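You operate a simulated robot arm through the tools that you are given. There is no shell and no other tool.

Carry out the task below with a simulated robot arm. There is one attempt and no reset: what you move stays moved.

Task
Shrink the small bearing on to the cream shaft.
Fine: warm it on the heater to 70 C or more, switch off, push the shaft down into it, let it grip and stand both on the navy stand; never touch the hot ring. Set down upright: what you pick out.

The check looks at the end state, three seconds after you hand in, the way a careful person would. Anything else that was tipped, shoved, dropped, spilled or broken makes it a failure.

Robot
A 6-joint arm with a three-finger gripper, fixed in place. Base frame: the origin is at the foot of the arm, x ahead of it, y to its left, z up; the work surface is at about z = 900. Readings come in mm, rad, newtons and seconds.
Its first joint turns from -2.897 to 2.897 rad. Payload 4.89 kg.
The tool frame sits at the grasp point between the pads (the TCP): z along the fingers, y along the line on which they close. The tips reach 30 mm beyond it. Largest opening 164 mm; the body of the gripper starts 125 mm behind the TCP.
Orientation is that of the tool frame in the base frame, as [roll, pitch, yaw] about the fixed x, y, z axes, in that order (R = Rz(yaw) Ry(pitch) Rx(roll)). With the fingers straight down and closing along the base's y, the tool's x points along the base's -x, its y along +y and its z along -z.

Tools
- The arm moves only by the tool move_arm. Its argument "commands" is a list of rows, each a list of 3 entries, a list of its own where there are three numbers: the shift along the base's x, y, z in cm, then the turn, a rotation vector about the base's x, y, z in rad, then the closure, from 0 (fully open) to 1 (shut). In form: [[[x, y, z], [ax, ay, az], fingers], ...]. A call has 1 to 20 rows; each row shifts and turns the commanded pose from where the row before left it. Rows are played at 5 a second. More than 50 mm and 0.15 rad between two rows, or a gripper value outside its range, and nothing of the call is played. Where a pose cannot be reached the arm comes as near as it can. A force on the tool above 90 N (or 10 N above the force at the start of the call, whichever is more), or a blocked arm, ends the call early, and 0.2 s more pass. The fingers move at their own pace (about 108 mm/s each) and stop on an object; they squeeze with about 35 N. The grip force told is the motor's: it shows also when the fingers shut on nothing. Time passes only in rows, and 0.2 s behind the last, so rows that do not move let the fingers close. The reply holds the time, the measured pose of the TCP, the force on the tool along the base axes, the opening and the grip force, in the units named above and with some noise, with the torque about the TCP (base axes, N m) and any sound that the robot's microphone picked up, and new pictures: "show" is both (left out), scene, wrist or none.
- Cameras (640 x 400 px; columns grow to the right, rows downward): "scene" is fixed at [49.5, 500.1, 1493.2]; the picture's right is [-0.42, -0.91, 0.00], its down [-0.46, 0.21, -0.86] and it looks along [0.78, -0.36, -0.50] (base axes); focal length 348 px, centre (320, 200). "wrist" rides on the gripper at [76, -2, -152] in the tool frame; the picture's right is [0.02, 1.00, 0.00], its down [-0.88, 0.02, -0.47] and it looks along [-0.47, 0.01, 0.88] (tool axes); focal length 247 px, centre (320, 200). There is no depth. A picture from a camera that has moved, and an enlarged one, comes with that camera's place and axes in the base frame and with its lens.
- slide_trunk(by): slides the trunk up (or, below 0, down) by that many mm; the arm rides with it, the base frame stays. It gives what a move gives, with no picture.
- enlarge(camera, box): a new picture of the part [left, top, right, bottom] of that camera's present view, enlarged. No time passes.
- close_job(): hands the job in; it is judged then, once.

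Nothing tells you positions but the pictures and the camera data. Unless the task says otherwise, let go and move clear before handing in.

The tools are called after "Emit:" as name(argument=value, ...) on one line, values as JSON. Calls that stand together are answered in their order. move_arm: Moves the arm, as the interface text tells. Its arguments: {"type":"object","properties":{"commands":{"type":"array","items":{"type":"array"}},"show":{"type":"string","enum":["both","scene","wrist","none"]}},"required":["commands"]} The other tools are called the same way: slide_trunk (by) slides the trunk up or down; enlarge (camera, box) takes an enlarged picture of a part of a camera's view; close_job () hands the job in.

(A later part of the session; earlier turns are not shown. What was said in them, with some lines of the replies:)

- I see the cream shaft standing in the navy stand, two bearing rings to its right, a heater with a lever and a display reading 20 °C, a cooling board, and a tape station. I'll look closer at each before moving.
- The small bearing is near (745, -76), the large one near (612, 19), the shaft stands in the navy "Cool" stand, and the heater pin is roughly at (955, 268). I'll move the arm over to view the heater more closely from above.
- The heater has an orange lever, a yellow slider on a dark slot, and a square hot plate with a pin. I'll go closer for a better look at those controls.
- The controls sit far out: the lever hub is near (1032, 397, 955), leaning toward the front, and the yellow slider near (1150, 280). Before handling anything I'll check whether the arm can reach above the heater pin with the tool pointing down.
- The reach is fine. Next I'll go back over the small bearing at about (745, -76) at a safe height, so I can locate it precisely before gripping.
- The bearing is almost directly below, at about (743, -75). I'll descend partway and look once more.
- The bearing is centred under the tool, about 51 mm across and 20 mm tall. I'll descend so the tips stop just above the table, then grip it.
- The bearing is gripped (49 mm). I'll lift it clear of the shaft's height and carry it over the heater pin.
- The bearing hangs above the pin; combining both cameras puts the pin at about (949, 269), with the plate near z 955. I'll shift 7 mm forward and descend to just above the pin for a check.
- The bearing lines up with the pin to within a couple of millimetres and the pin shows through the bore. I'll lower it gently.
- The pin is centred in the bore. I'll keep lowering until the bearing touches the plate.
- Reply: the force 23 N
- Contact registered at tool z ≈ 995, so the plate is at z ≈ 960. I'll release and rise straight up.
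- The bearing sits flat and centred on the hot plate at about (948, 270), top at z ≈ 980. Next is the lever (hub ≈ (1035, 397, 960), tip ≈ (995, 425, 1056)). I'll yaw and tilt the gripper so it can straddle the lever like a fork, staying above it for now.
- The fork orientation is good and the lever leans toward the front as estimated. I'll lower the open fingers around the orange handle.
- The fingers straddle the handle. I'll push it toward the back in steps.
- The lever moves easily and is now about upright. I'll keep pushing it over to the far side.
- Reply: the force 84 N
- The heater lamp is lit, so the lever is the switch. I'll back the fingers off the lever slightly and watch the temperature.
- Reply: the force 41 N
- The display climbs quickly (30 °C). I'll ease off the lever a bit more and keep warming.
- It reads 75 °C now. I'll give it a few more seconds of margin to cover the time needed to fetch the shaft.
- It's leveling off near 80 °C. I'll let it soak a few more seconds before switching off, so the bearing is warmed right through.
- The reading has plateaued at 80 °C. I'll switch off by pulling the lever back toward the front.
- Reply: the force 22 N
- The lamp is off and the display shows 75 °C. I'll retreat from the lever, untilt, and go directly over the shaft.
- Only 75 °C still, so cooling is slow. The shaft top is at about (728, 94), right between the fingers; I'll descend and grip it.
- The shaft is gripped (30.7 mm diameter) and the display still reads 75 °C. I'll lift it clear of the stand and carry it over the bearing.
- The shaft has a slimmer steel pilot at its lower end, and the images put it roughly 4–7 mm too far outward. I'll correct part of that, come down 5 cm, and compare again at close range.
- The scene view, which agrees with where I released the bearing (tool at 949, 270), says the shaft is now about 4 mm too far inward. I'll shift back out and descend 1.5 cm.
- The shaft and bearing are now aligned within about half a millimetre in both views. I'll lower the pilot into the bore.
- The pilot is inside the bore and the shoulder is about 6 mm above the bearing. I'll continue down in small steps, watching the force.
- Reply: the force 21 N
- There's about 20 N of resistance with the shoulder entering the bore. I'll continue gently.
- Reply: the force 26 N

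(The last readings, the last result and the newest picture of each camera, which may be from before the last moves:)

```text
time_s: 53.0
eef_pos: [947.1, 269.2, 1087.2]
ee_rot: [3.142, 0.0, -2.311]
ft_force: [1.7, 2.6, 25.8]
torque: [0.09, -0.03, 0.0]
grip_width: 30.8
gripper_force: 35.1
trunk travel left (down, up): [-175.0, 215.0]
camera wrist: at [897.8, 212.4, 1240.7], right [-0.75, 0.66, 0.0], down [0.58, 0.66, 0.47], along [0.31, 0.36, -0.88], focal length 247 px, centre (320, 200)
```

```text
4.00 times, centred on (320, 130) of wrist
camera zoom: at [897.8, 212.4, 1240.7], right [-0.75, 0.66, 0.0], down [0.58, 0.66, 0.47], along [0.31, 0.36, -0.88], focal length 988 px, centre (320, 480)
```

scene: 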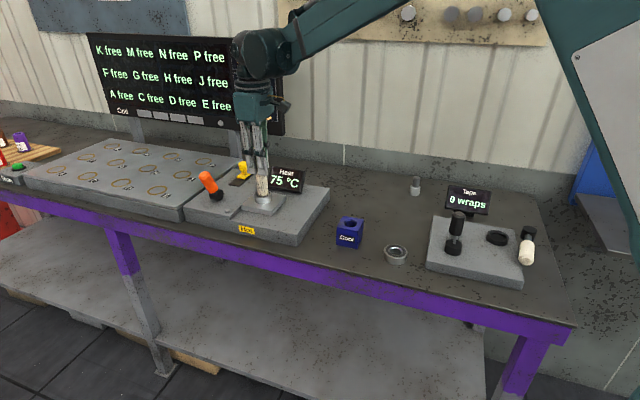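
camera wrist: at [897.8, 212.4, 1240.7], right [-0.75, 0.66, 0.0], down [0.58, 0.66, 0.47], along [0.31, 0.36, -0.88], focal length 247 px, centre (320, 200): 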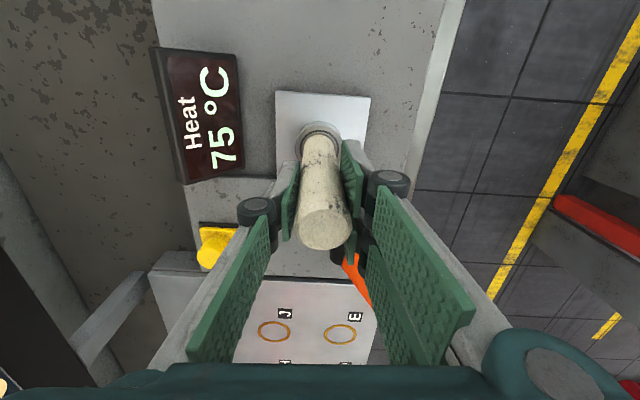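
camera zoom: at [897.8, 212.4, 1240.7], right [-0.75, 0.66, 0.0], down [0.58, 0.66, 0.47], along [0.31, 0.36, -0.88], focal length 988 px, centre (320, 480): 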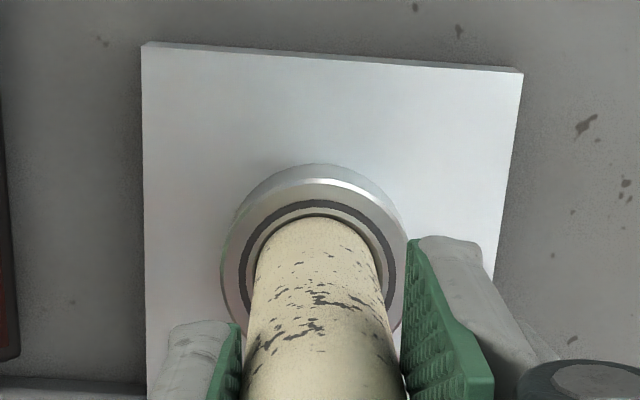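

The gripper slid about 5 mm down the shaft without it moving, so the shoulder is sitting in the bore mouth, well aligned (within ~0.3 mm), but grip friction isn't enough to push it. I'll release it and check that it stands on its own, then push from the top with closed fingers.

Emit:
move_arm(commands=[[[0, 0, 0.1], [0, 0, 0], 0.75], [[0, 0, 0], [0, 0, 0], 0.65]])

Emit:
enlarge(camera="scene", box=[235, 130, 315, 203])

Emit:
enlarge(camera="wrist", box=[240, 80, 400, 260])

```text
time_s: 53.6
eef_pos: [950.2, 269.2, 1085.9]
ee_rot: [3.141, -0.001, -2.309]
ft_force: [0.0, 0.0, -0.5]
torque: [-0.02, 0.07, 0.0]
grip_width: 57.2
gripper_force: 0.1
trunk travel left (down, up): [-175.0, 215.0]
camera wrist: at [898.8, 212.5, 1240.4], right [-0.75, 0.66, 0.0], down [0.58, 0.66, 0.47], along [0.31, 0.36, -0.88], focal length 247 px, centre (320, 200)
```

scene: 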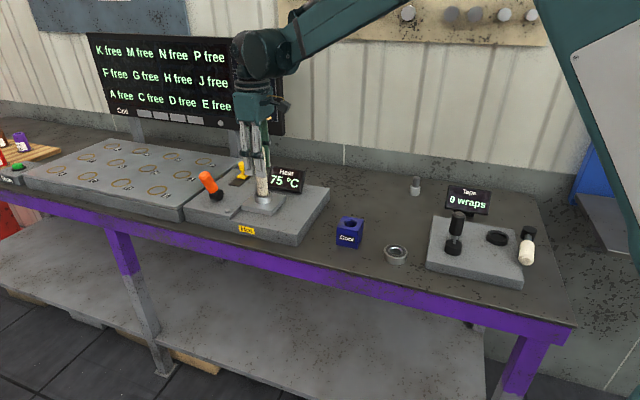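
wrist: 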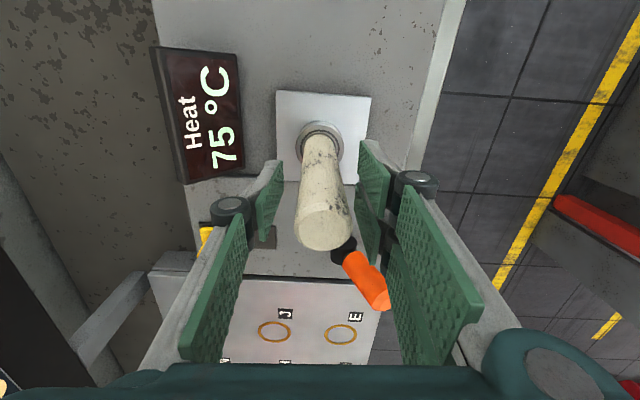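

```text
5.48 times, centred on (275, 166) of scene
camera zoom: at [49.5, 500.1, 1493.2], right [-0.42, -0.91, 0.0], down [-0.46, 0.21, -0.86], along [0.78, -0.36, -0.5], focal length 1905 px, centre (567, 384)
```

zoom: 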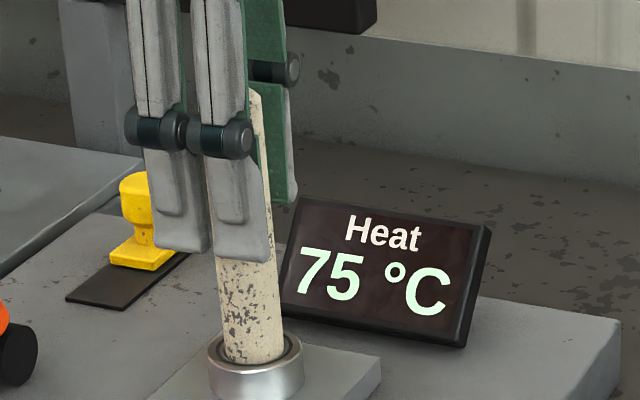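

```text
2.22 times, centred on (320, 170) of wrist
camera zoom: at [898.8, 212.5, 1240.4], right [-0.75, 0.66, 0.0], down [0.58, 0.66, 0.47], along [0.31, 0.36, -0.88], focal length 549 px, centre (320, 267)
```

zoom: 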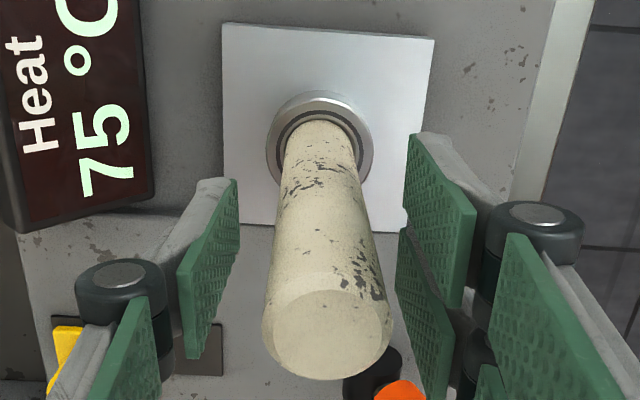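

The shaft stands upright by itself on the bearing. I'll rise clear, close the fingers, and come down to just above the shaft's top.

Emit:
move_arm(commands=[[[0, 0, 4], [0, 0, 0], 0.65], [[0, 0, 4], [0, 0, 0], 0.65], [[0, 0.1, 2.6], [0, 0, 0], 0.65], [[0, 0, 0], [0, 0, 0], 1], [[0, 0, 0], [0, 0, 0], 1], [[0, 0, -1.5], [0, 0, 0], 1]])

Emit:
enlarge(camera="scene", box=[235, 110, 315, 203])

```text
time_s: 55.0
eef_pos: [948.8, 271.9, 1179.2]
ee_rot: [3.141, 0.001, -2.311]
ft_force: [-0.2, 1.0, -0.2]
torque: [0.01, -0.03, 0.0]
grip_width: 0.0
gripper_force: 35.3
trunk travel left (down, up): [-175.0, 215.0]
camera wrist: at [898.5, 214.0, 1332.3], right [-0.75, 0.66, 0.0], down [0.58, 0.66, 0.47], along [0.31, 0.36, -0.88], focal length 247 px, centre (320, 200)
```

scene: 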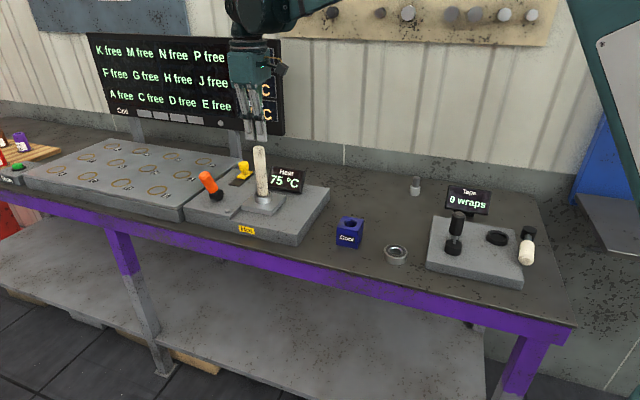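
wrist: 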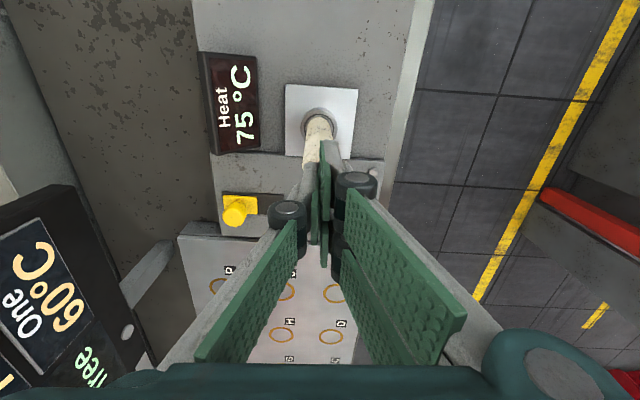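

```text
4.30 times, centred on (275, 156) of scene
camera zoom: at [49.5, 500.1, 1493.2], right [-0.42, -0.91, 0.0], down [-0.46, 0.21, -0.86], along [0.78, -0.36, -0.5], focal length 1495 px, centre (514, 387)
```

zoom: 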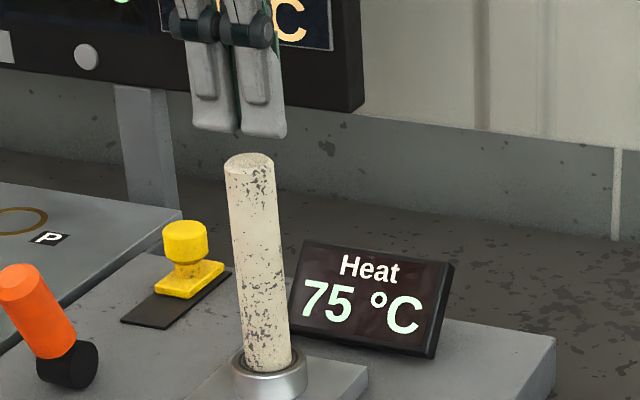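

The closed fingers are centred over the shaft's top, about 22 mm above it. I'll come down and start pressing.

Emit:
move_arm(commands=[[[0, 0, -1.8], [0, 0, 0], 1], [[0, 0, -0.4], [0, 0, 0], 1], [[0, 0, -0.3], [0, 0, 0], 1], [[0, 0, -0.3], [0, 0, 0], 1]])

Emit:
enlarge(camera="scene", box=[235, 110, 315, 203])

```text
time_s: 56.0
eef_pos: [947.9, 271.6, 1159.0]
ee_rot: [-3.14, 0.004, -2.312]
ft_force: [6.9, 2.8, 59.7]
torque: [0.23, -0.51, -0.03]
grip_width: 5.9
gripper_force: 34.4
trunk travel left (down, up): [-175.0, 215.0]
stopped in row 4: the force on the tool passed its limit at 99 N (the readings are from after the stop); the commanded pose is now the measured one
camera wrist: at [895.8, 213.3, 1311.5], right [-0.75, 0.66, 0.0], down [0.58, 0.66, 0.48], along [0.32, 0.36, -0.88], focal length 247 px, centre (320, 200)
```

scene: 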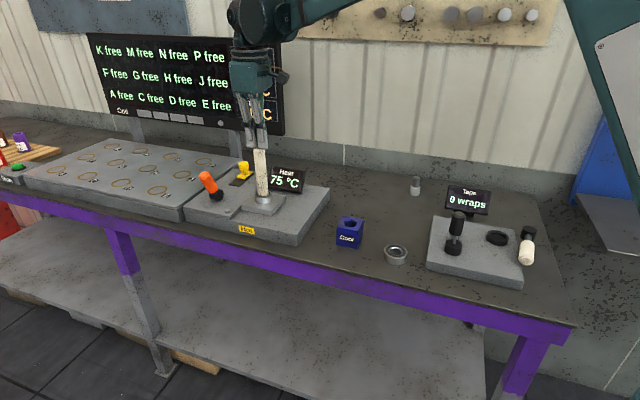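
wrist: 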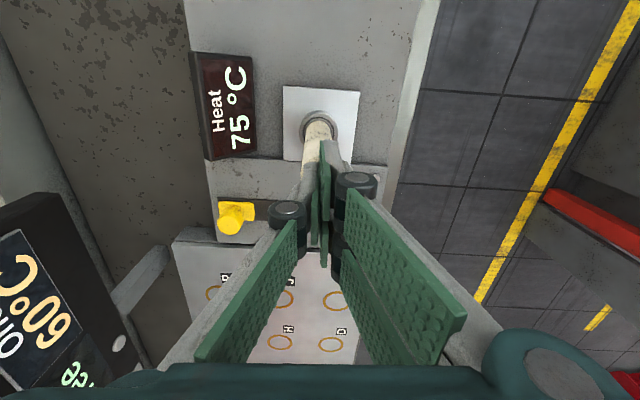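

```text
4.30 times, centred on (275, 156) of scene
camera zoom: at [49.5, 500.1, 1493.2], right [-0.42, -0.91, 0.0], down [-0.46, 0.21, -0.86], along [0.78, -0.36, -0.5], focal length 1495 px, centre (514, 387)
```

zoom: 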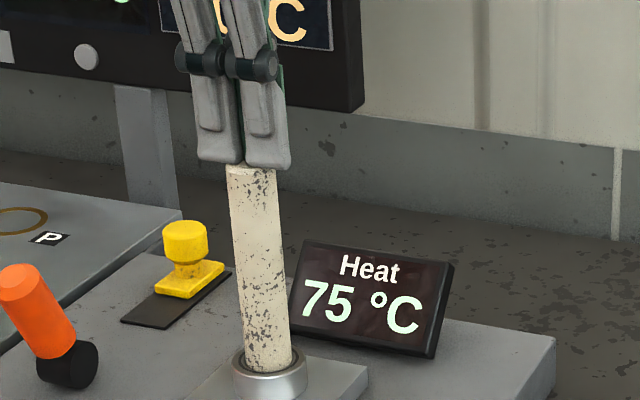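

The shaft hasn't moved under about 90 N, so it is hard against something. I'll look closely at the joint before doing anything else.

Emit:
enlarge(camera="scene", box=[248, 182, 280, 204])

Emit:
enlarge(camera="wrist", box=[290, 90, 350, 130])

```text
16.00 times, centred on (264, 193) of scene
camera zoom: at [49.5, 500.1, 1493.2], right [-0.42, -0.91, 0.0], down [-0.46, 0.21, -0.86], along [0.78, -0.36, -0.5], focal length 5563 px, centre (1216, 312)
```

zoom: 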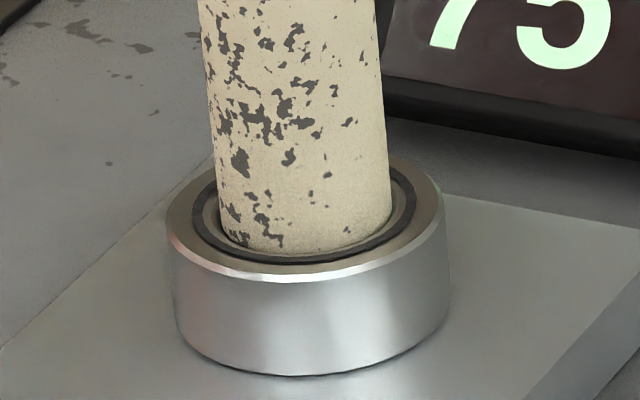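

```text
10.00 times, centred on (320, 110) of wrist
camera zoom: at [895.8, 213.3, 1311.5], right [-0.75, 0.66, 0.0], down [0.58, 0.66, 0.48], along [0.32, 0.36, -0.88], focal length 2470 px, centre (320, 1100)
```

zoom: 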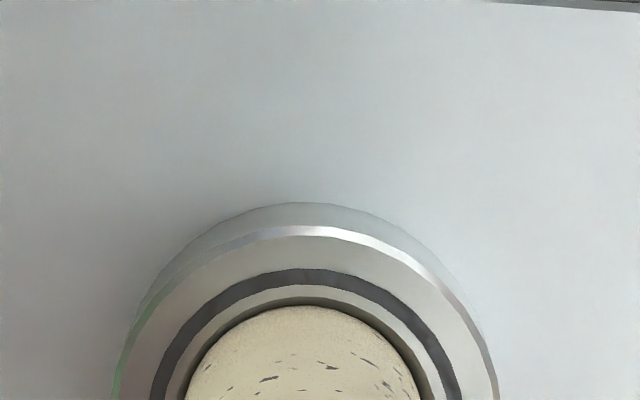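

Measuring the marks: the shoulder now rests on the bearing's inner race and the steel journal (≈19–20 mm long, the same as the bearing's height) is fully inside, so the shaft is seated. I'll back off, regrip the shaft high up, and hold it steady while the bearing cools and grips.

Emit:
move_arm(commands=[[[0, 0, 2], [0, 0, 0], 1], [[0, 0, 2], [0, 0, 0], 1], [[0, 0, 0], [0, 0, 0], 0.55], [[0, 0, 0], [0, 0, 0], 0.55], [[0, 0, 0], [0, 0, 0], 0.55]])

Emit:
enlarge(camera="scene", box=[235, 110, 315, 203])

```text
time_s: 57.2
eef_pos: [948.9, 271.8, 1193.8]
ee_rot: [-3.141, 0.003, -2.31]
ft_force: [0.8, 0.3, 0.4]
torque: [-0.01, 0.06, -0.03]
grip_width: 73.8
gripper_force: 0.1
trunk travel left (down, up): [-175.0, 215.0]
camera wrist: at [898.4, 214.0, 1347.1], right [-0.75, 0.66, 0.0], down [0.58, 0.66, 0.47], along [0.31, 0.36, -0.88], focal length 247 px, centre (320, 200)
```

scene: 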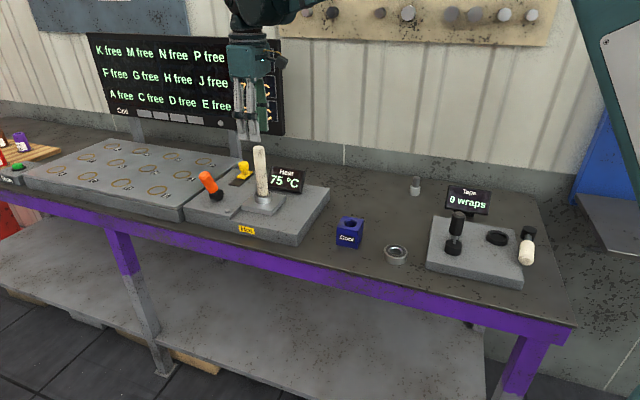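
wrist: 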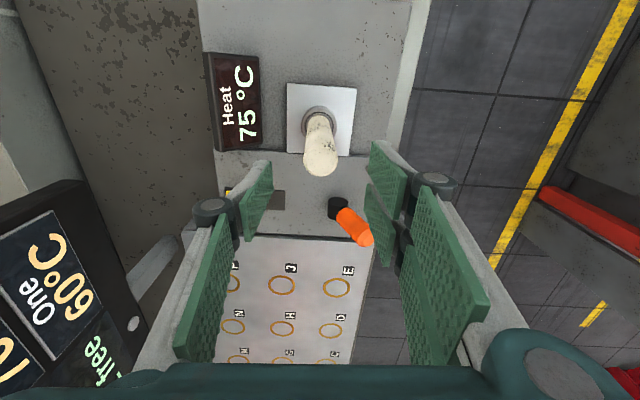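

```text
4.30 times, centred on (275, 156) of scene
camera zoom: at [49.5, 500.1, 1493.2], right [-0.42, -0.91, 0.0], down [-0.46, 0.21, -0.86], along [0.78, -0.36, -0.5], focal length 1495 px, centre (514, 387)
```

zoom: 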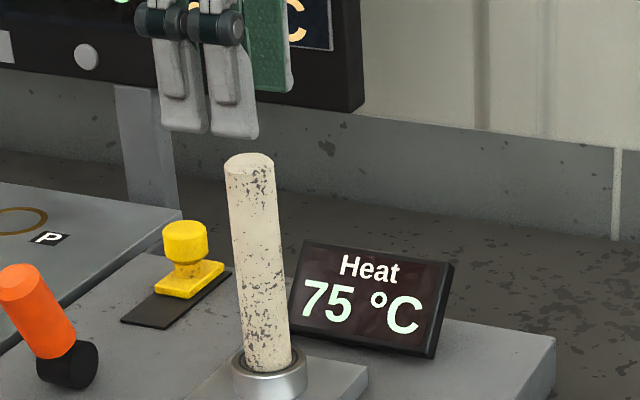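

Emit:
move_arm(commands=[[[0, 0, -4], [0, 0, 0], 0.55], [[0, 0, -4], [0, 0, 0], 0.55], [[0, 0, -2.2], [0, 0, 0], 0.55], [[0, 0, 0], [0, 0, 0], 0.55], [[0, 0, 0], [0, 0, 0], 1], [[0, 0, 0], [0, 0, 0], 1], [[0, 0, 0], [0, 0, 0], 1], [[0, 0, 0], [0, 0, 0], 1], [[0, 0, 0], [0, 0, 0], 1], [[0, 0, 0], [0, 0, 0], 1], [[0, 0, 0], [0, 0, 0], 1], [[0, 0, 0], [0, 0, 0], 1], [[0, 0, 0], [0, 0, 0], 1], [[0, 0, 0], [0, 0, 0], 1], [[0, 0, 0], [0, 0, 0], 1], [[0, 0, 0], [0, 0, 0], 1]])

Emit:
enlarge(camera="scene", box=[235, 110, 315, 203])

```text
time_s: 60.6
eef_pos: [949.2, 271.3, 1090.8]
ee_rot: [-3.141, 0.002, -2.311]
ft_force: [0.2, 0.5, 0.3]
torque: [-0.03, 0.02, -0.01]
grip_width: 30.8
gripper_force: 35.1
trunk travel left (down, up): [-175.0, 215.0]
camera wrist: at [898.5, 213.3, 1244.4], right [-0.75, 0.66, 0.0], down [0.58, 0.66, 0.47], along [0.31, 0.36, -0.88], focal length 247 px, centre (320, 200)
```

scene: 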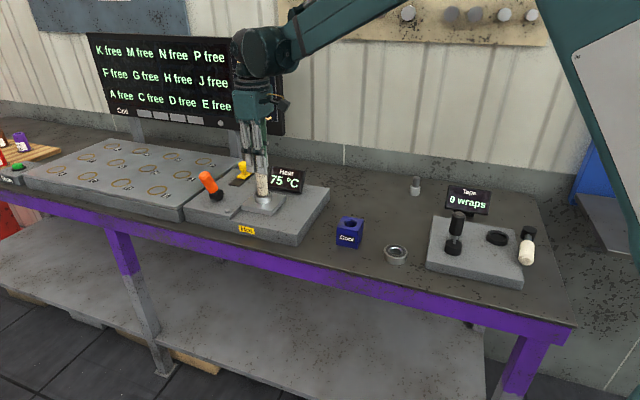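
wrist: 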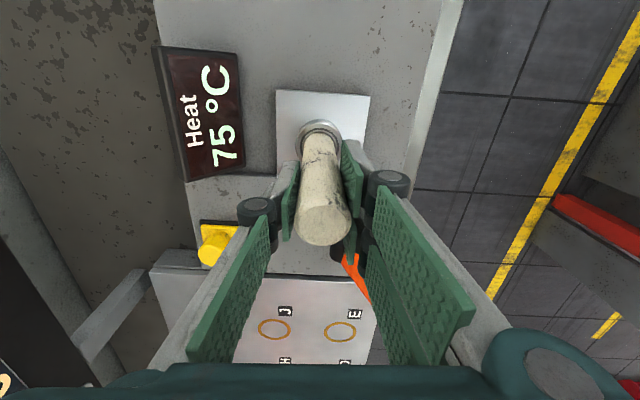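

```text
4.30 times, centred on (275, 156) of scene
camera zoom: at [49.5, 500.1, 1493.2], right [-0.42, -0.91, 0.0], down [-0.46, 0.21, -0.86], along [0.78, -0.36, -0.5], focal length 1495 px, centre (514, 387)
```

zoom: 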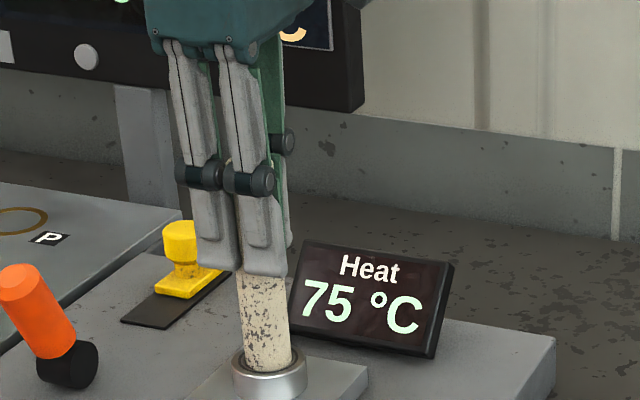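

The display remains at 75 °C. I'll hold still and wait for cooling.

Emit:
move_arm(commands=[[[0, 0, 0], [0, 0, 0], 1], [[0, 0, 0], [0, 0, 0], 1], [[0, 0, 0], [0, 0, 0], 1], [[0, 0, 0], [0, 0, 0], 1], [[0, 0, 0], [0, 0, 0], 1], [[0, 0, 0], [0, 0, 0], 1], [[0, 0, 0], [0, 0, 0], 1], [[0, 0, 0], [0, 0, 0], 1], [[0, 0, 0], [0, 0, 0], 1], [[0, 0, 0], [0, 0, 0], 1], [[0, 0, 0], [0, 0, 0], 1], [[0, 0, 0], [0, 0, 0], 1], [[0, 0, 0], [0, 0, 0], 1], [[0, 0, 0], [0, 0, 0], 1], [[0, 0, 0], [0, 0, 0], 1], [[0, 0, 0], [0, 0, 0], 1], [[0, 0, 0], [0, 0, 0], 1], [[0, 0, 0], [0, 0, 0], 1], [[0, 0, 0], [0, 0, 0], 1], [[0, 0, 0], [0, 0, 0], 1]], show="none")

Emit:
move_arm(commands=[[[0, 0, 0], [0, 0, 0], 1], [[0, 0, 0], [0, 0, 0], 1], [[0, 0, 0], [0, 0, 0], 1], [[0, 0, 0], [0, 0, 0], 1], [[0, 0, 0], [0, 0, 0], 1], [[0, 0, 0], [0, 0, 0], 1], [[0, 0, 0], [0, 0, 0], 1], [[0, 0, 0], [0, 0, 0], 1], [[0, 0, 0], [0, 0, 0], 1], [[0, 0, 0], [0, 0, 0], 1], [[0, 0, 0], [0, 0, 0], 1], [[0, 0, 0], [0, 0, 0], 1], [[0, 0, 0], [0, 0, 0], 1], [[0, 0, 0], [0, 0, 0], 1], [[0, 0, 0], [0, 0, 0], 1], [[0, 0, 0], [0, 0, 0], 1], [[0, 0, 0], [0, 0, 0], 1], [[0, 0, 0], [0, 0, 0], 1], [[0, 0, 0], [0, 0, 0], 1], [[0, 0, 0], [0, 0, 0], 1]], show="wrist")

```text
time_s: 64.8
eef_pos: [948.5, 271.3, 1091.0]
ee_rot: [3.14, 0.002, -2.312]
ft_force: [0.8, -0.3, -0.1]
torque: [-0.06, 0.01, 0.01]
grip_width: 30.5
gripper_force: 34.7
trunk travel left (down, up): [-175.0, 215.0]
```

```text
time_s: 69.0
eef_pos: [948.8, 271.0, 1092.0]
ee_rot: [3.141, 0.002, -2.311]
ft_force: [-0.1, -0.2, -1.0]
torque: [-0.02, -0.01, 0.02]
grip_width: 30.5
gripper_force: 34.8
trunk travel left (down, up): [-175.0, 215.0]
camera wrist: at [898.5, 213.3, 1244.5], right [-0.75, 0.66, 0.0], down [0.58, 0.66, 0.47], along [0.31, 0.36, -0.88], focal length 247 px, centre (320, 200)
```

wrist: 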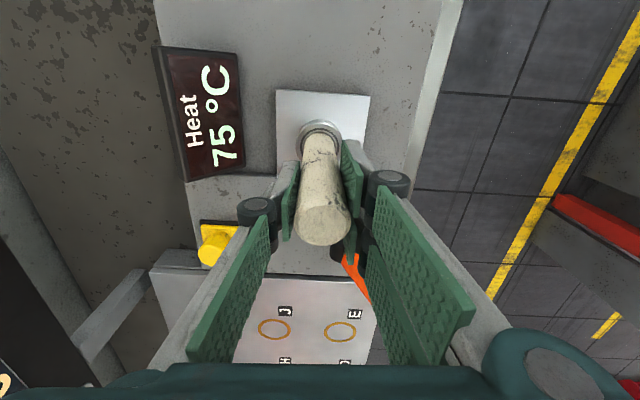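

The plate cools very slowly, but the bearing may already have gripped the cold shaft. I'll test with a 6 mm lift, where the journal would still stay inside the bore.

Emit:
move_arm(commands=[[[0, 0, 0.3], [0, 0, 0], 1], [[0, 0, 0.3], [0, 0, 0], 1], [[0, 0, 0], [0, 0, 0], 1]])

Emit:
enlarge(camera="scene", box=[248, 182, 280, 204])

```text
time_s: 69.8
eef_pos: [949.1, 270.9, 1097.6]
ee_rot: [-3.141, 0.002, -2.31]
ft_force: [-0.3, -0.4, -5.6]
torque: [-0.02, -0.02, -0.01]
grip_width: 30.6
gripper_force: 35.4
trunk travel left (down, up): [-175.0, 215.0]
camera wrist: at [898.8, 213.9, 1250.8], right [-0.75, 0.66, 0.0], down [0.58, 0.66, 0.47], along [0.31, 0.36, -0.88], focal length 247 px, centre (320, 200)
```

scene: 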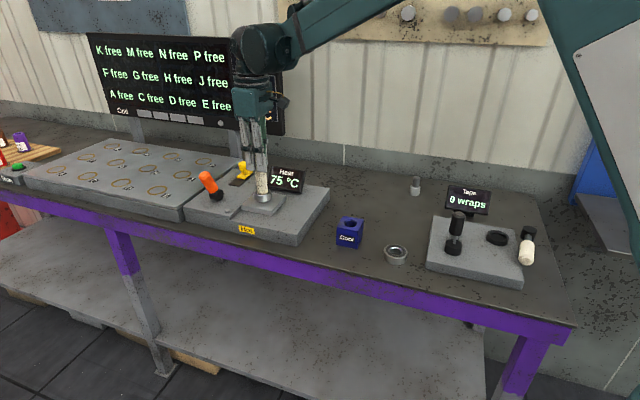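
wrist: 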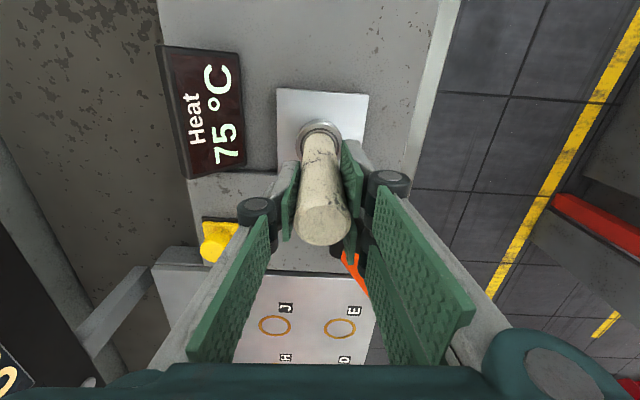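

```text
16.00 times, centred on (264, 193) of scene
camera zoom: at [49.5, 500.1, 1493.2], right [-0.42, -0.91, 0.0], down [-0.46, 0.21, -0.86], along [0.78, -0.36, -0.5], focal length 5563 px, centre (1216, 312)
```

zoom: 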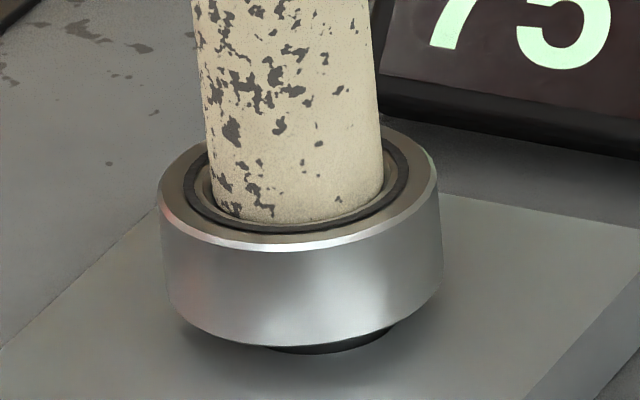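

The bearing came up with the shaft, so it has gripped. Before moving I'll look at the empty navy stand.

Emit:
enlarge(camera="scene", box=[325, 205, 375, 255])

Emit:
move_arm(commands=[[[0, 0, 2], [0, 0, 0], 1], [[0, 0, 2.5], [0, 0, 0], 1], [[0, 0, 3], [0, 0, 0], 1], [[0, 0, 0], [0, 0, 0], 1]])

Emit:
enlarge(camera="scene", box=[235, 130, 315, 203])

```text
8.00 times, centred on (350, 230) of scene
camera zoom: at [49.5, 500.1, 1493.2], right [-0.42, -0.91, 0.0], down [-0.46, 0.21, -0.86], along [0.78, -0.36, -0.5], focal length 2781 px, centre (80, -40)
```

zoom: 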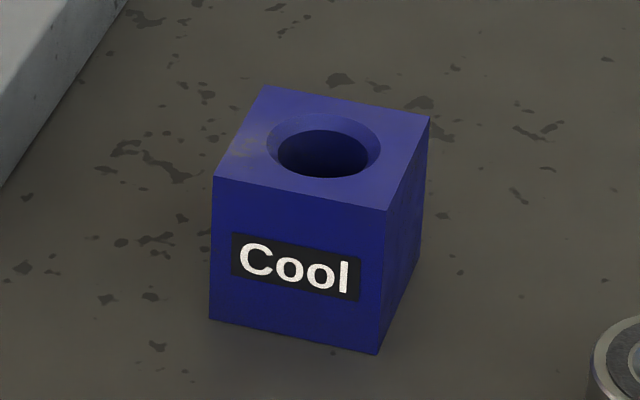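

```text
time_s: 70.8
eef_pos: [948.6, 270.4, 1174.8]
ee_rot: [-3.141, 0.001, -2.311]
ft_force: [0.1, 0.1, -6.4]
torque: [0.01, -0.05, 0.02]
grip_width: 30.8
gripper_force: 35.4
trunk travel left (down, up): [-175.0, 215.0]
camera wrist: at [898.0, 213.7, 1326.9], right [-0.75, 0.66, 0.0], down [0.58, 0.66, 0.47], along [0.31, 0.36, -0.88], focal length 247 px, centre (320, 200)
```

scene: 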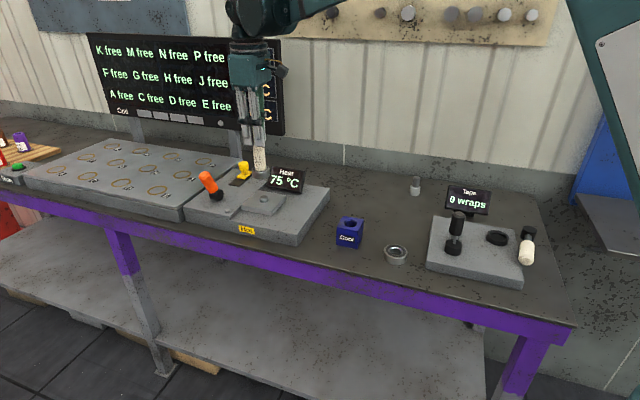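
wrist: 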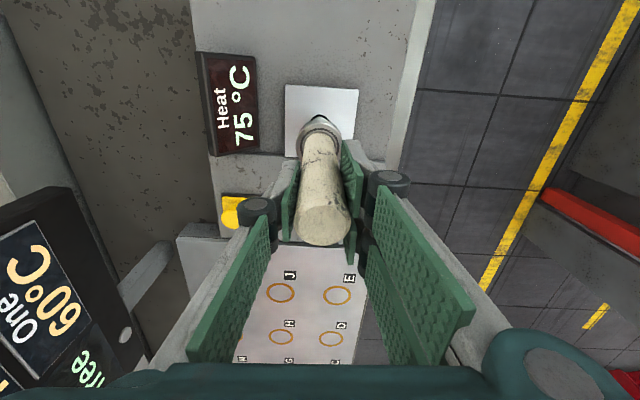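

```text
5.48 times, centred on (275, 166) of scene
camera zoom: at [49.5, 500.1, 1493.2], right [-0.42, -0.91, 0.0], down [-0.46, 0.21, -0.86], along [0.78, -0.36, -0.5], focal length 1905 px, centre (567, 384)
```

zoom: 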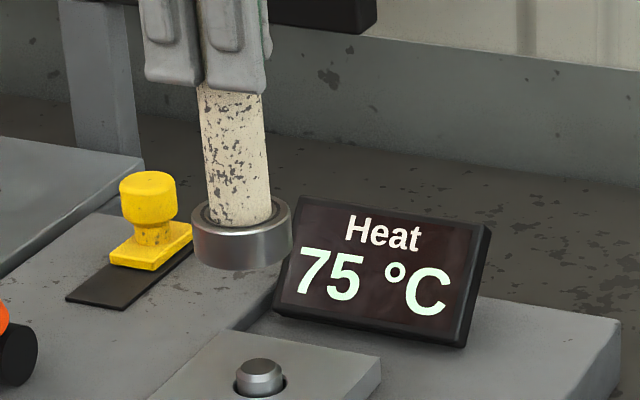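

The assembly is intact, and the stand's hole (≈31 mm with a 40 mm chamfer) is smaller than the 49 mm bearing, so the bearing will sit flat on top of the stand. I'll carry it over the stand using the reverse of the earlier displacement.

Emit:
move_arm(commands=[[[-3.68, -2.94, 0], [0, 0, 0], 1], [[-3.68, -2.94, 0], [0, 0, 0], 1], [[-3.68, -2.94, 0], [0, 0, 0], 1], [[-3.68, -2.94, 0], [0, 0, 0], 1], [[-3.68, -2.94, 0], [0, 0, 0], 1], [[-3.68, -2.94, 0], [0, 0, 0], 1], [[0, 0, -3], [0, 0, 0], 1], [[0, 0, -2.5], [0, 0, 0], 1], [[0, 0, 0], [0, 0, 0], 1]])

Emit:
enlarge(camera="scene", box=[320, 190, 380, 250])

Emit:
enlarge(camera="wrist", box=[260, 70, 380, 170])

```text
time_s: 72.8
eef_pos: [730.0, 94.8, 1117.4]
ee_rot: [3.14, 0.001, -2.311]
ft_force: [0.6, -0.2, -7.3]
torque: [0.04, 0.11, -0.06]
grip_width: 30.4
gripper_force: 34.2
trunk travel left (down, up): [-175.0, 215.0]
camera wrist: at [678.9, 37.5, 1270.4], right [-0.75, 0.66, 0.0], down [0.58, 0.66, 0.47], along [0.31, 0.36, -0.88], focal length 247 px, centre (320, 200)
```

scene: 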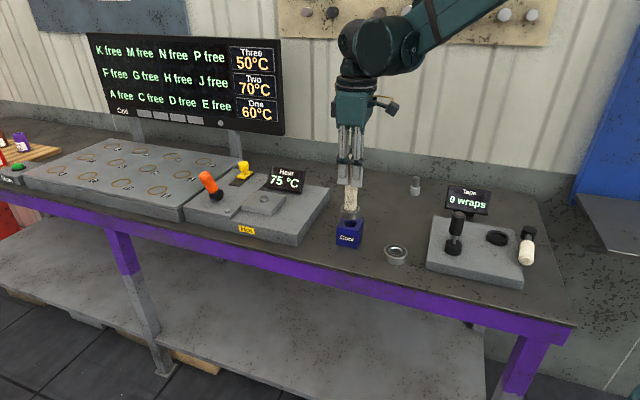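
wrist: 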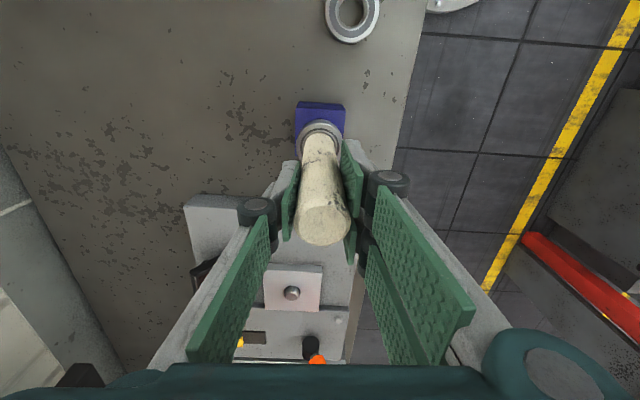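

```text
6.67 times, centred on (350, 220) of scene
camera zoom: at [49.5, 500.1, 1493.2], right [-0.42, -0.91, 0.0], down [-0.46, 0.21, -0.86], along [0.78, -0.36, -0.5], focal length 2318 px, centre (120, 67)
```

zoom: 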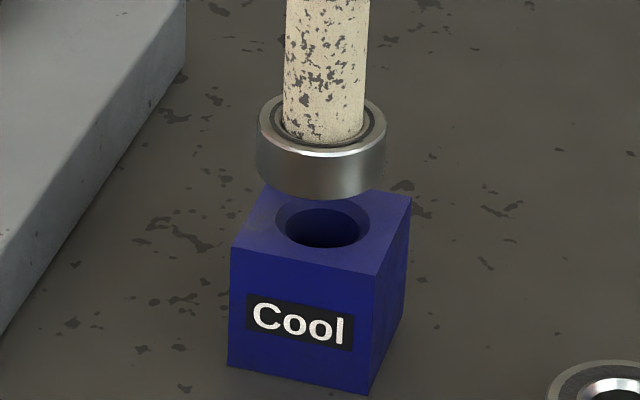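

```text
4.00 times, centred on (320, 120) of wrist
camera zoom: at [678.9, 37.5, 1270.4], right [-0.75, 0.66, 0.0], down [0.58, 0.66, 0.47], along [0.31, 0.36, -0.88], focal length 988 px, centre (320, 520)
```

zoom: 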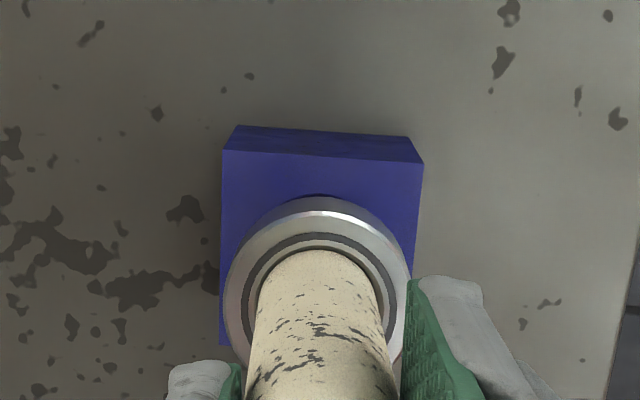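

The bearing is about 2 mm off the hole centre. I'll correct that and lower to just above the stand.

Emit:
move_arm(commands=[[[-0.18, -0.12, -1.2], [0, 0, 0], 1], [[0, 0, -0.8], [0, 0, 0], 1], [[0, 0, 0], [0, 0, 0], 1]])

Emit:
enlarge(camera="scene", box=[320, 190, 380, 250])

Emit:
enlarge(camera="wrist", box=[260, 70, 380, 170])

```text
time_s: 73.6
eef_pos: [725.8, 93.5, 1097.7]
ee_rot: [-3.141, 0.002, -2.311]
ft_force: [0.0, -0.9, -8.3]
torque: [-0.02, 0.03, 0.03]
grip_width: 30.6
gripper_force: 35.2
trunk travel left (down, up): [-175.0, 215.0]
camera wrist: at [676.6, 36.3, 1250.7], right [-0.75, 0.66, 0.0], down [0.58, 0.66, 0.47], along [0.31, 0.36, -0.88], focal length 247 px, centre (320, 200)
```

scene: 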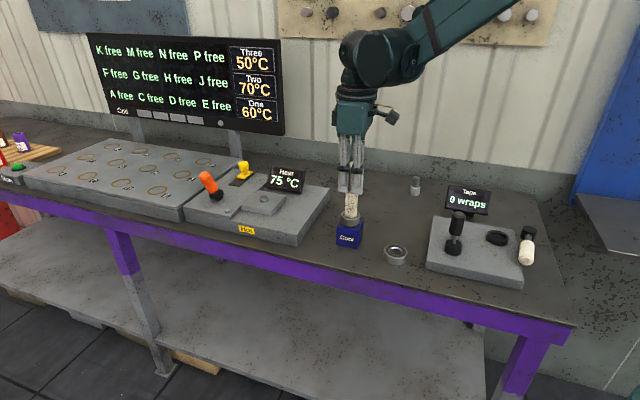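
wrist: 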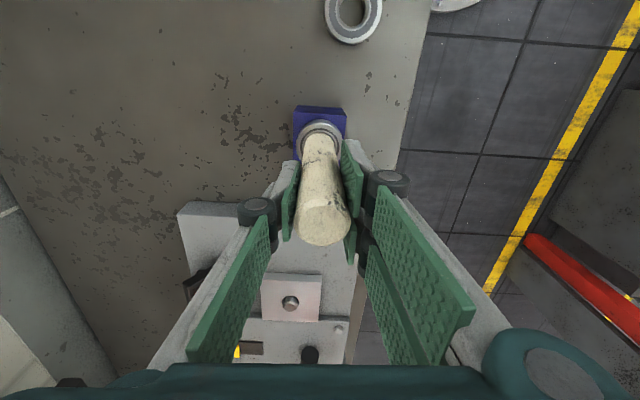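

```text
6.67 times, centred on (350, 220) of scene
camera zoom: at [49.5, 500.1, 1493.2], right [-0.42, -0.91, 0.0], down [-0.46, 0.21, -0.86], along [0.78, -0.36, -0.5], focal length 2318 px, centre (120, 67)
```

zoom: 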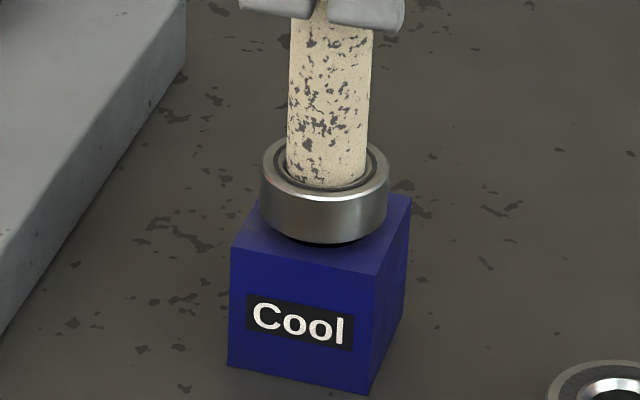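

```text
4.00 times, centred on (320, 120) of wrist
camera zoom: at [676.6, 36.3, 1250.7], right [-0.75, 0.66, 0.0], down [0.58, 0.66, 0.47], along [0.31, 0.36, -0.88], focal length 988 px, centre (320, 520)
```

zoom: 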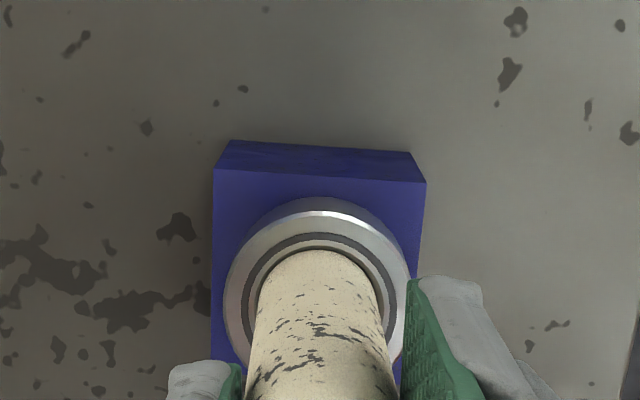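

Well centred now. I'll lower gently until it touches the stand.

Emit:
move_arm(commands=[[[0, 0, -0.4], [0, 0, 0], 1], [[0, 0, -0.3], [0, 0, 0], 1], [[0, 0, 0], [0, 0, 0], 1]], show="none")

Emit:
enlarge(camera="scene", box=[320, 190, 380, 250])

```text
time_s: 74.4
eef_pos: [727.3, 93.6, 1090.0]
ee_rot: [-3.141, 0.001, -2.311]
ft_force: [-0.1, -0.3, -6.0]
torque: [0.0, 0.05, 0.01]
grip_width: 30.7
gripper_force: 35.3
trunk travel left (down, up): [-175.0, 215.0]
```

```text
6.67 times, centred on (350, 220) of scene
camera zoom: at [49.5, 500.1, 1493.2], right [-0.42, -0.91, 0.0], down [-0.46, 0.21, -0.86], along [0.78, -0.36, -0.5], focal length 2318 px, centre (120, 67)
```

zoom: 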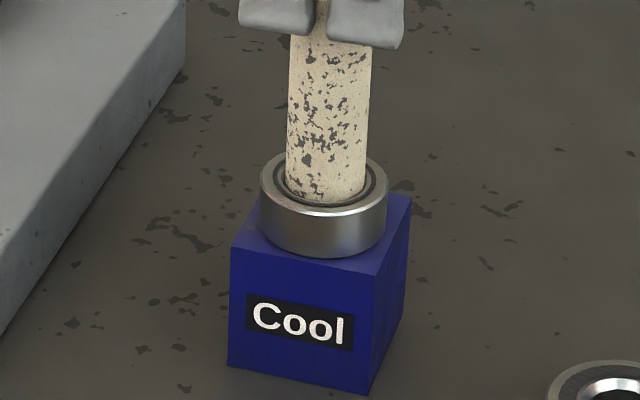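

Emit:
move_arm(commands=[[[0, 0, -0.2], [0, 0, 0], 1], [[0, 0, -0.1], [0, 0, 0], 1], [[0, 0, 0], [0, 0, 0], 1]], show="none")

Emit:
enlarge(camera="scene", box=[320, 190, 380, 250])

```text
time_s: 75.2
eef_pos: [726.9, 93.4, 1088.0]
ee_rot: [-3.14, 0.002, -2.311]
ft_force: [2.1, 1.6, 26.4]
torque: [0.01, -0.05, 0.01]
grip_width: 30.7
gripper_force: 34.3
trunk travel left (down, up): [-175.0, 215.0]
```

```text
6.67 times, centred on (350, 220) of scene
camera zoom: at [49.5, 500.1, 1493.2], right [-0.42, -0.91, 0.0], down [-0.46, 0.21, -0.86], along [0.78, -0.36, -0.5], focal length 2318 px, centre (120, 67)
```

zoom: 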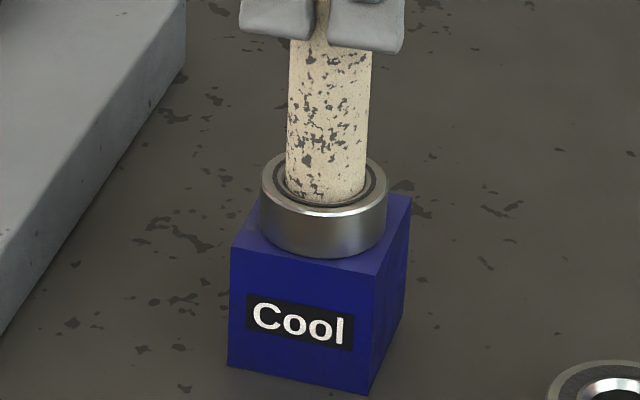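

Contact made (26 N) with the bearing flat on the stand. I'll relieve the load, open slowly, and rise clear.

Emit:
move_arm(commands=[[[0, 0, 0.1], [0, 0, 0], 1], [[0, 0, 0], [0, 0, 0], 0.75], [[0, 0, 0], [0, 0, 0], 0.6], [[0, 0, 0], [0, 0, 0], 0.55], [[0, 0, 2], [0, 0, 0], 0.55], [[0, 0, 4], [0, 0, 0], 0.55], [[0, 0, 4], [0, 0, 0], 0.55], [[0, 0, 4], [0, 0, 0], 0.55], [[0, 0, 0], [0, 0, 0], 0.55]])

Emit:
enlarge(camera="scene", box=[310, 160, 390, 250])

Emit:
enlarge(camera="wrist", box=[260, 70, 380, 190])

```text
time_s: 77.2
eef_pos: [726.2, 94.3, 1229.2]
ee_rot: [3.141, 0.003, -2.31]
ft_force: [0.3, -0.3, 0.2]
torque: [0.0, -0.02, 0.01]
grip_width: 74.0
gripper_force: 0.1
trunk travel left (down, up): [-175.0, 215.0]
camera wrist: at [674.6, 36.9, 1382.8], right [-0.75, 0.66, 0.0], down [0.58, 0.66, 0.47], along [0.31, 0.36, -0.88], focal length 247 px, centre (320, 200)
```

scene: 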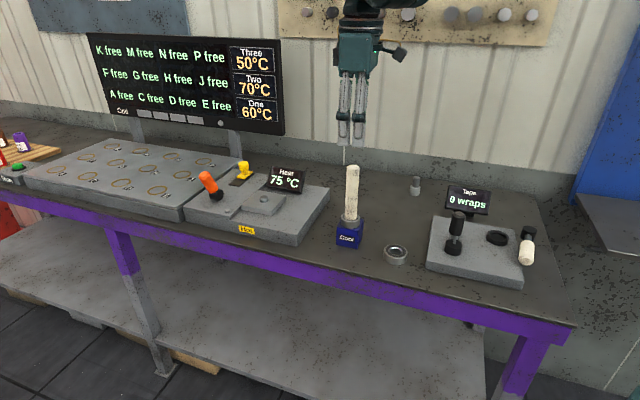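
wrist: 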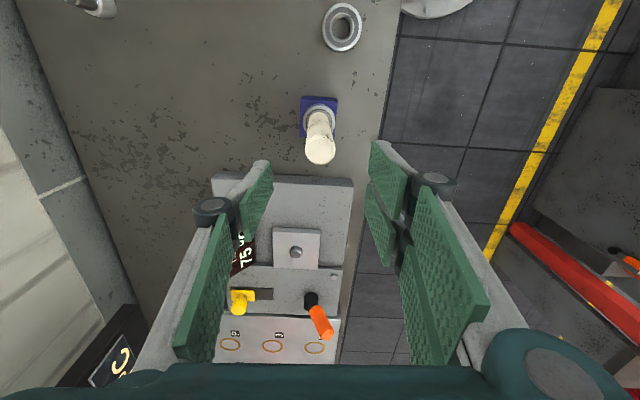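

```text
4.44 times, centred on (350, 205) of scene
camera zoom: at [49.5, 500.1, 1493.2], right [-0.42, -0.91, 0.0], down [-0.46, 0.21, -0.86], along [0.78, -0.36, -0.5], focal length 1545 px, centre (187, 178)
```

zoom: 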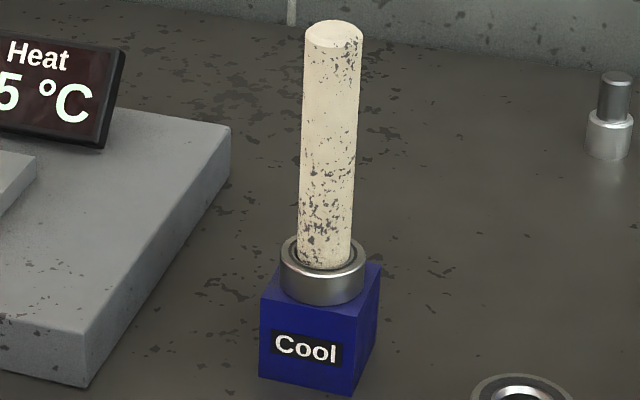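

```text
3.33 times, centred on (320, 130) of wrist
camera zoom: at [674.6, 36.9, 1382.8], right [-0.75, 0.66, 0.0], down [0.58, 0.66, 0.47], along [0.31, 0.36, -0.88], focal length 823 px, centre (320, 433)
```

zoom: 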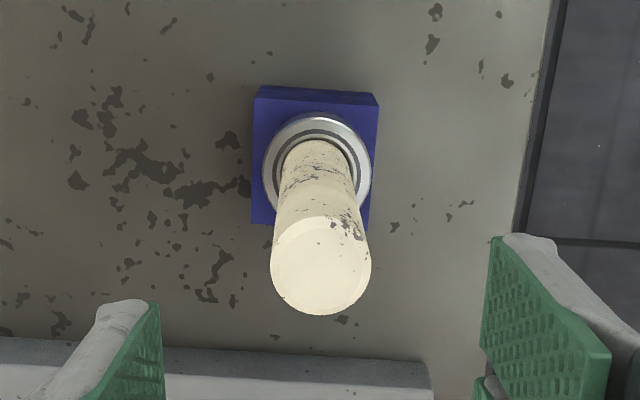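

The shaft and bearing stand upright on the navy stand. I'll move the arm further clear and verify the lever, the lamp, and everything else.

Emit:
move_arm(commands=[[[-3, -2, 2], [0, 0, 0], 0.55], [[-4, -2, 0], [0, 0, 0], 0.55], [[-4, -2, 0], [0, 0, 0], 0.55], [[0, 0, 0], [0, 0, 0], 0.55], [[0, 0, 0], [0, 0, 0], 0.55], [[0, 0, 0], [0, 0, 0], 0.55], [[0, 0, 0], [0, 0, 0], 0.55], [[0, 0, 0], [0, 0, 0], 0.55]])

Emit:
enlarge(camera="scene", box=[170, 130, 410, 280])

Emit:
enlarge(camera="scene", box=[320, 200, 380, 250])

```text
time_s: 79.0
eef_pos: [615.8, 33.5, 1250.5]
ee_rot: [3.141, 0.002, -2.311]
ft_force: [-0.2, 0.5, -1.1]
torque: [0.01, -0.01, -0.02]
grip_width: 73.6
gripper_force: 0.1
trunk travel left (down, up): [-175.0, 215.0]
camera wrist: at [565.7, -23.3, 1403.3], right [-0.75, 0.66, 0.0], down [0.58, 0.66, 0.47], along [0.31, 0.36, -0.88], focal length 247 px, centre (320, 200)
```

scene: 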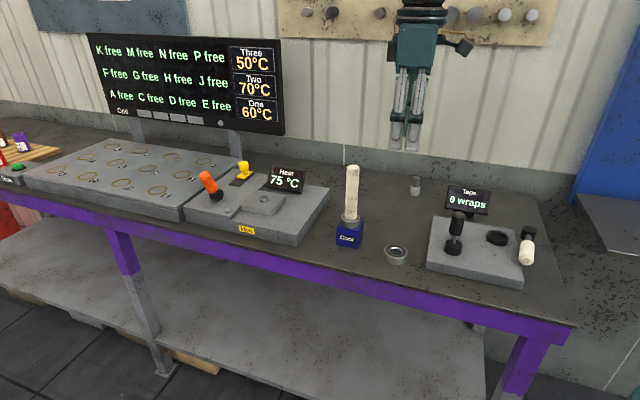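
wrist: 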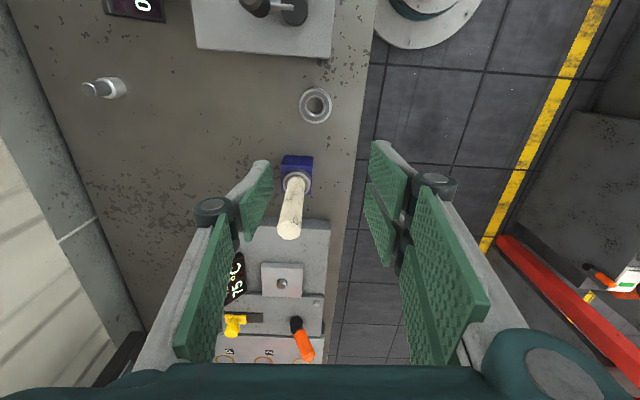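

```text
2.67 times, centred on (290, 205) of scene
camera zoom: at [49.5, 500.1, 1493.2], right [-0.42, -0.91, 0.0], down [-0.46, 0.21, -0.86], along [0.78, -0.36, -0.5], focal length 927 px, centre (400, 187)
```

zoom: 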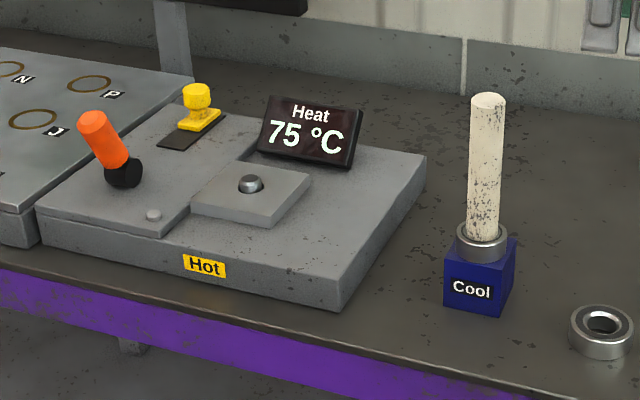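

```text
8.00 times, centred on (350, 225) of scene
camera zoom: at [49.5, 500.1, 1493.2], right [-0.42, -0.91, 0.0], down [-0.46, 0.21, -0.86], along [0.78, -0.36, -0.5], focal length 2781 px, centre (80, 0)
```

zoom: 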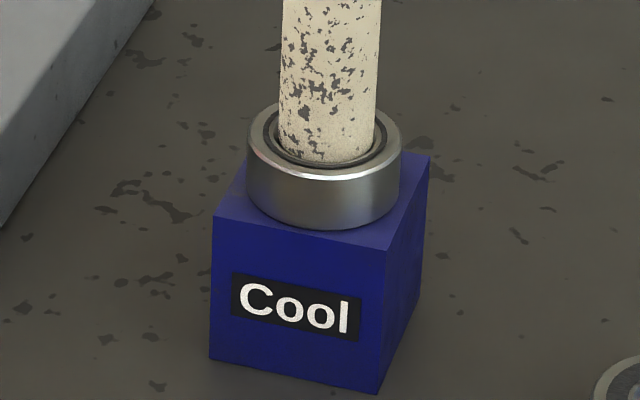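

The shaft and bearing stand upright on the navy stand. The heater lamp is off, the lever is back at its starting position, nothing else has moved, and the arm is clear. I'll hand it in.

Emit:
close_job()

```text
The job is handed in.
```

The small bearing is on the cream shaft, and both are standing upright on the navy stand. I've handed the job in, but no result has come back yet.

- **Heating:** I placed the bearing on the hot plate while it was cold and warmed it until the display levelled off at 80 °C. I then switched the heater off at the orange lever before fitting the shaft.
- **Fitting:** The steel end of the shaft went fully into the bearing, with the shaft's shoulder resting on it. Gripping alone couldn't push further, so I let go and pressed on the shaft's top with up to about 99 N. It didn't move, which I took to mean it was already seated.
- **Grip:** I waited about 13 seconds, then lifted the shaft 6 mm as a test, and the bearing came up with it. The plate display still read 75 °C then, so I went by that lift rather than a temperature reading.
- **Setting down:** The bearing sits flat and centred on the stand. The gripper never touched it after heating started.

In the last pictures the heater lamp was off, nothing else had been moved, and the arm was clear of the stand.
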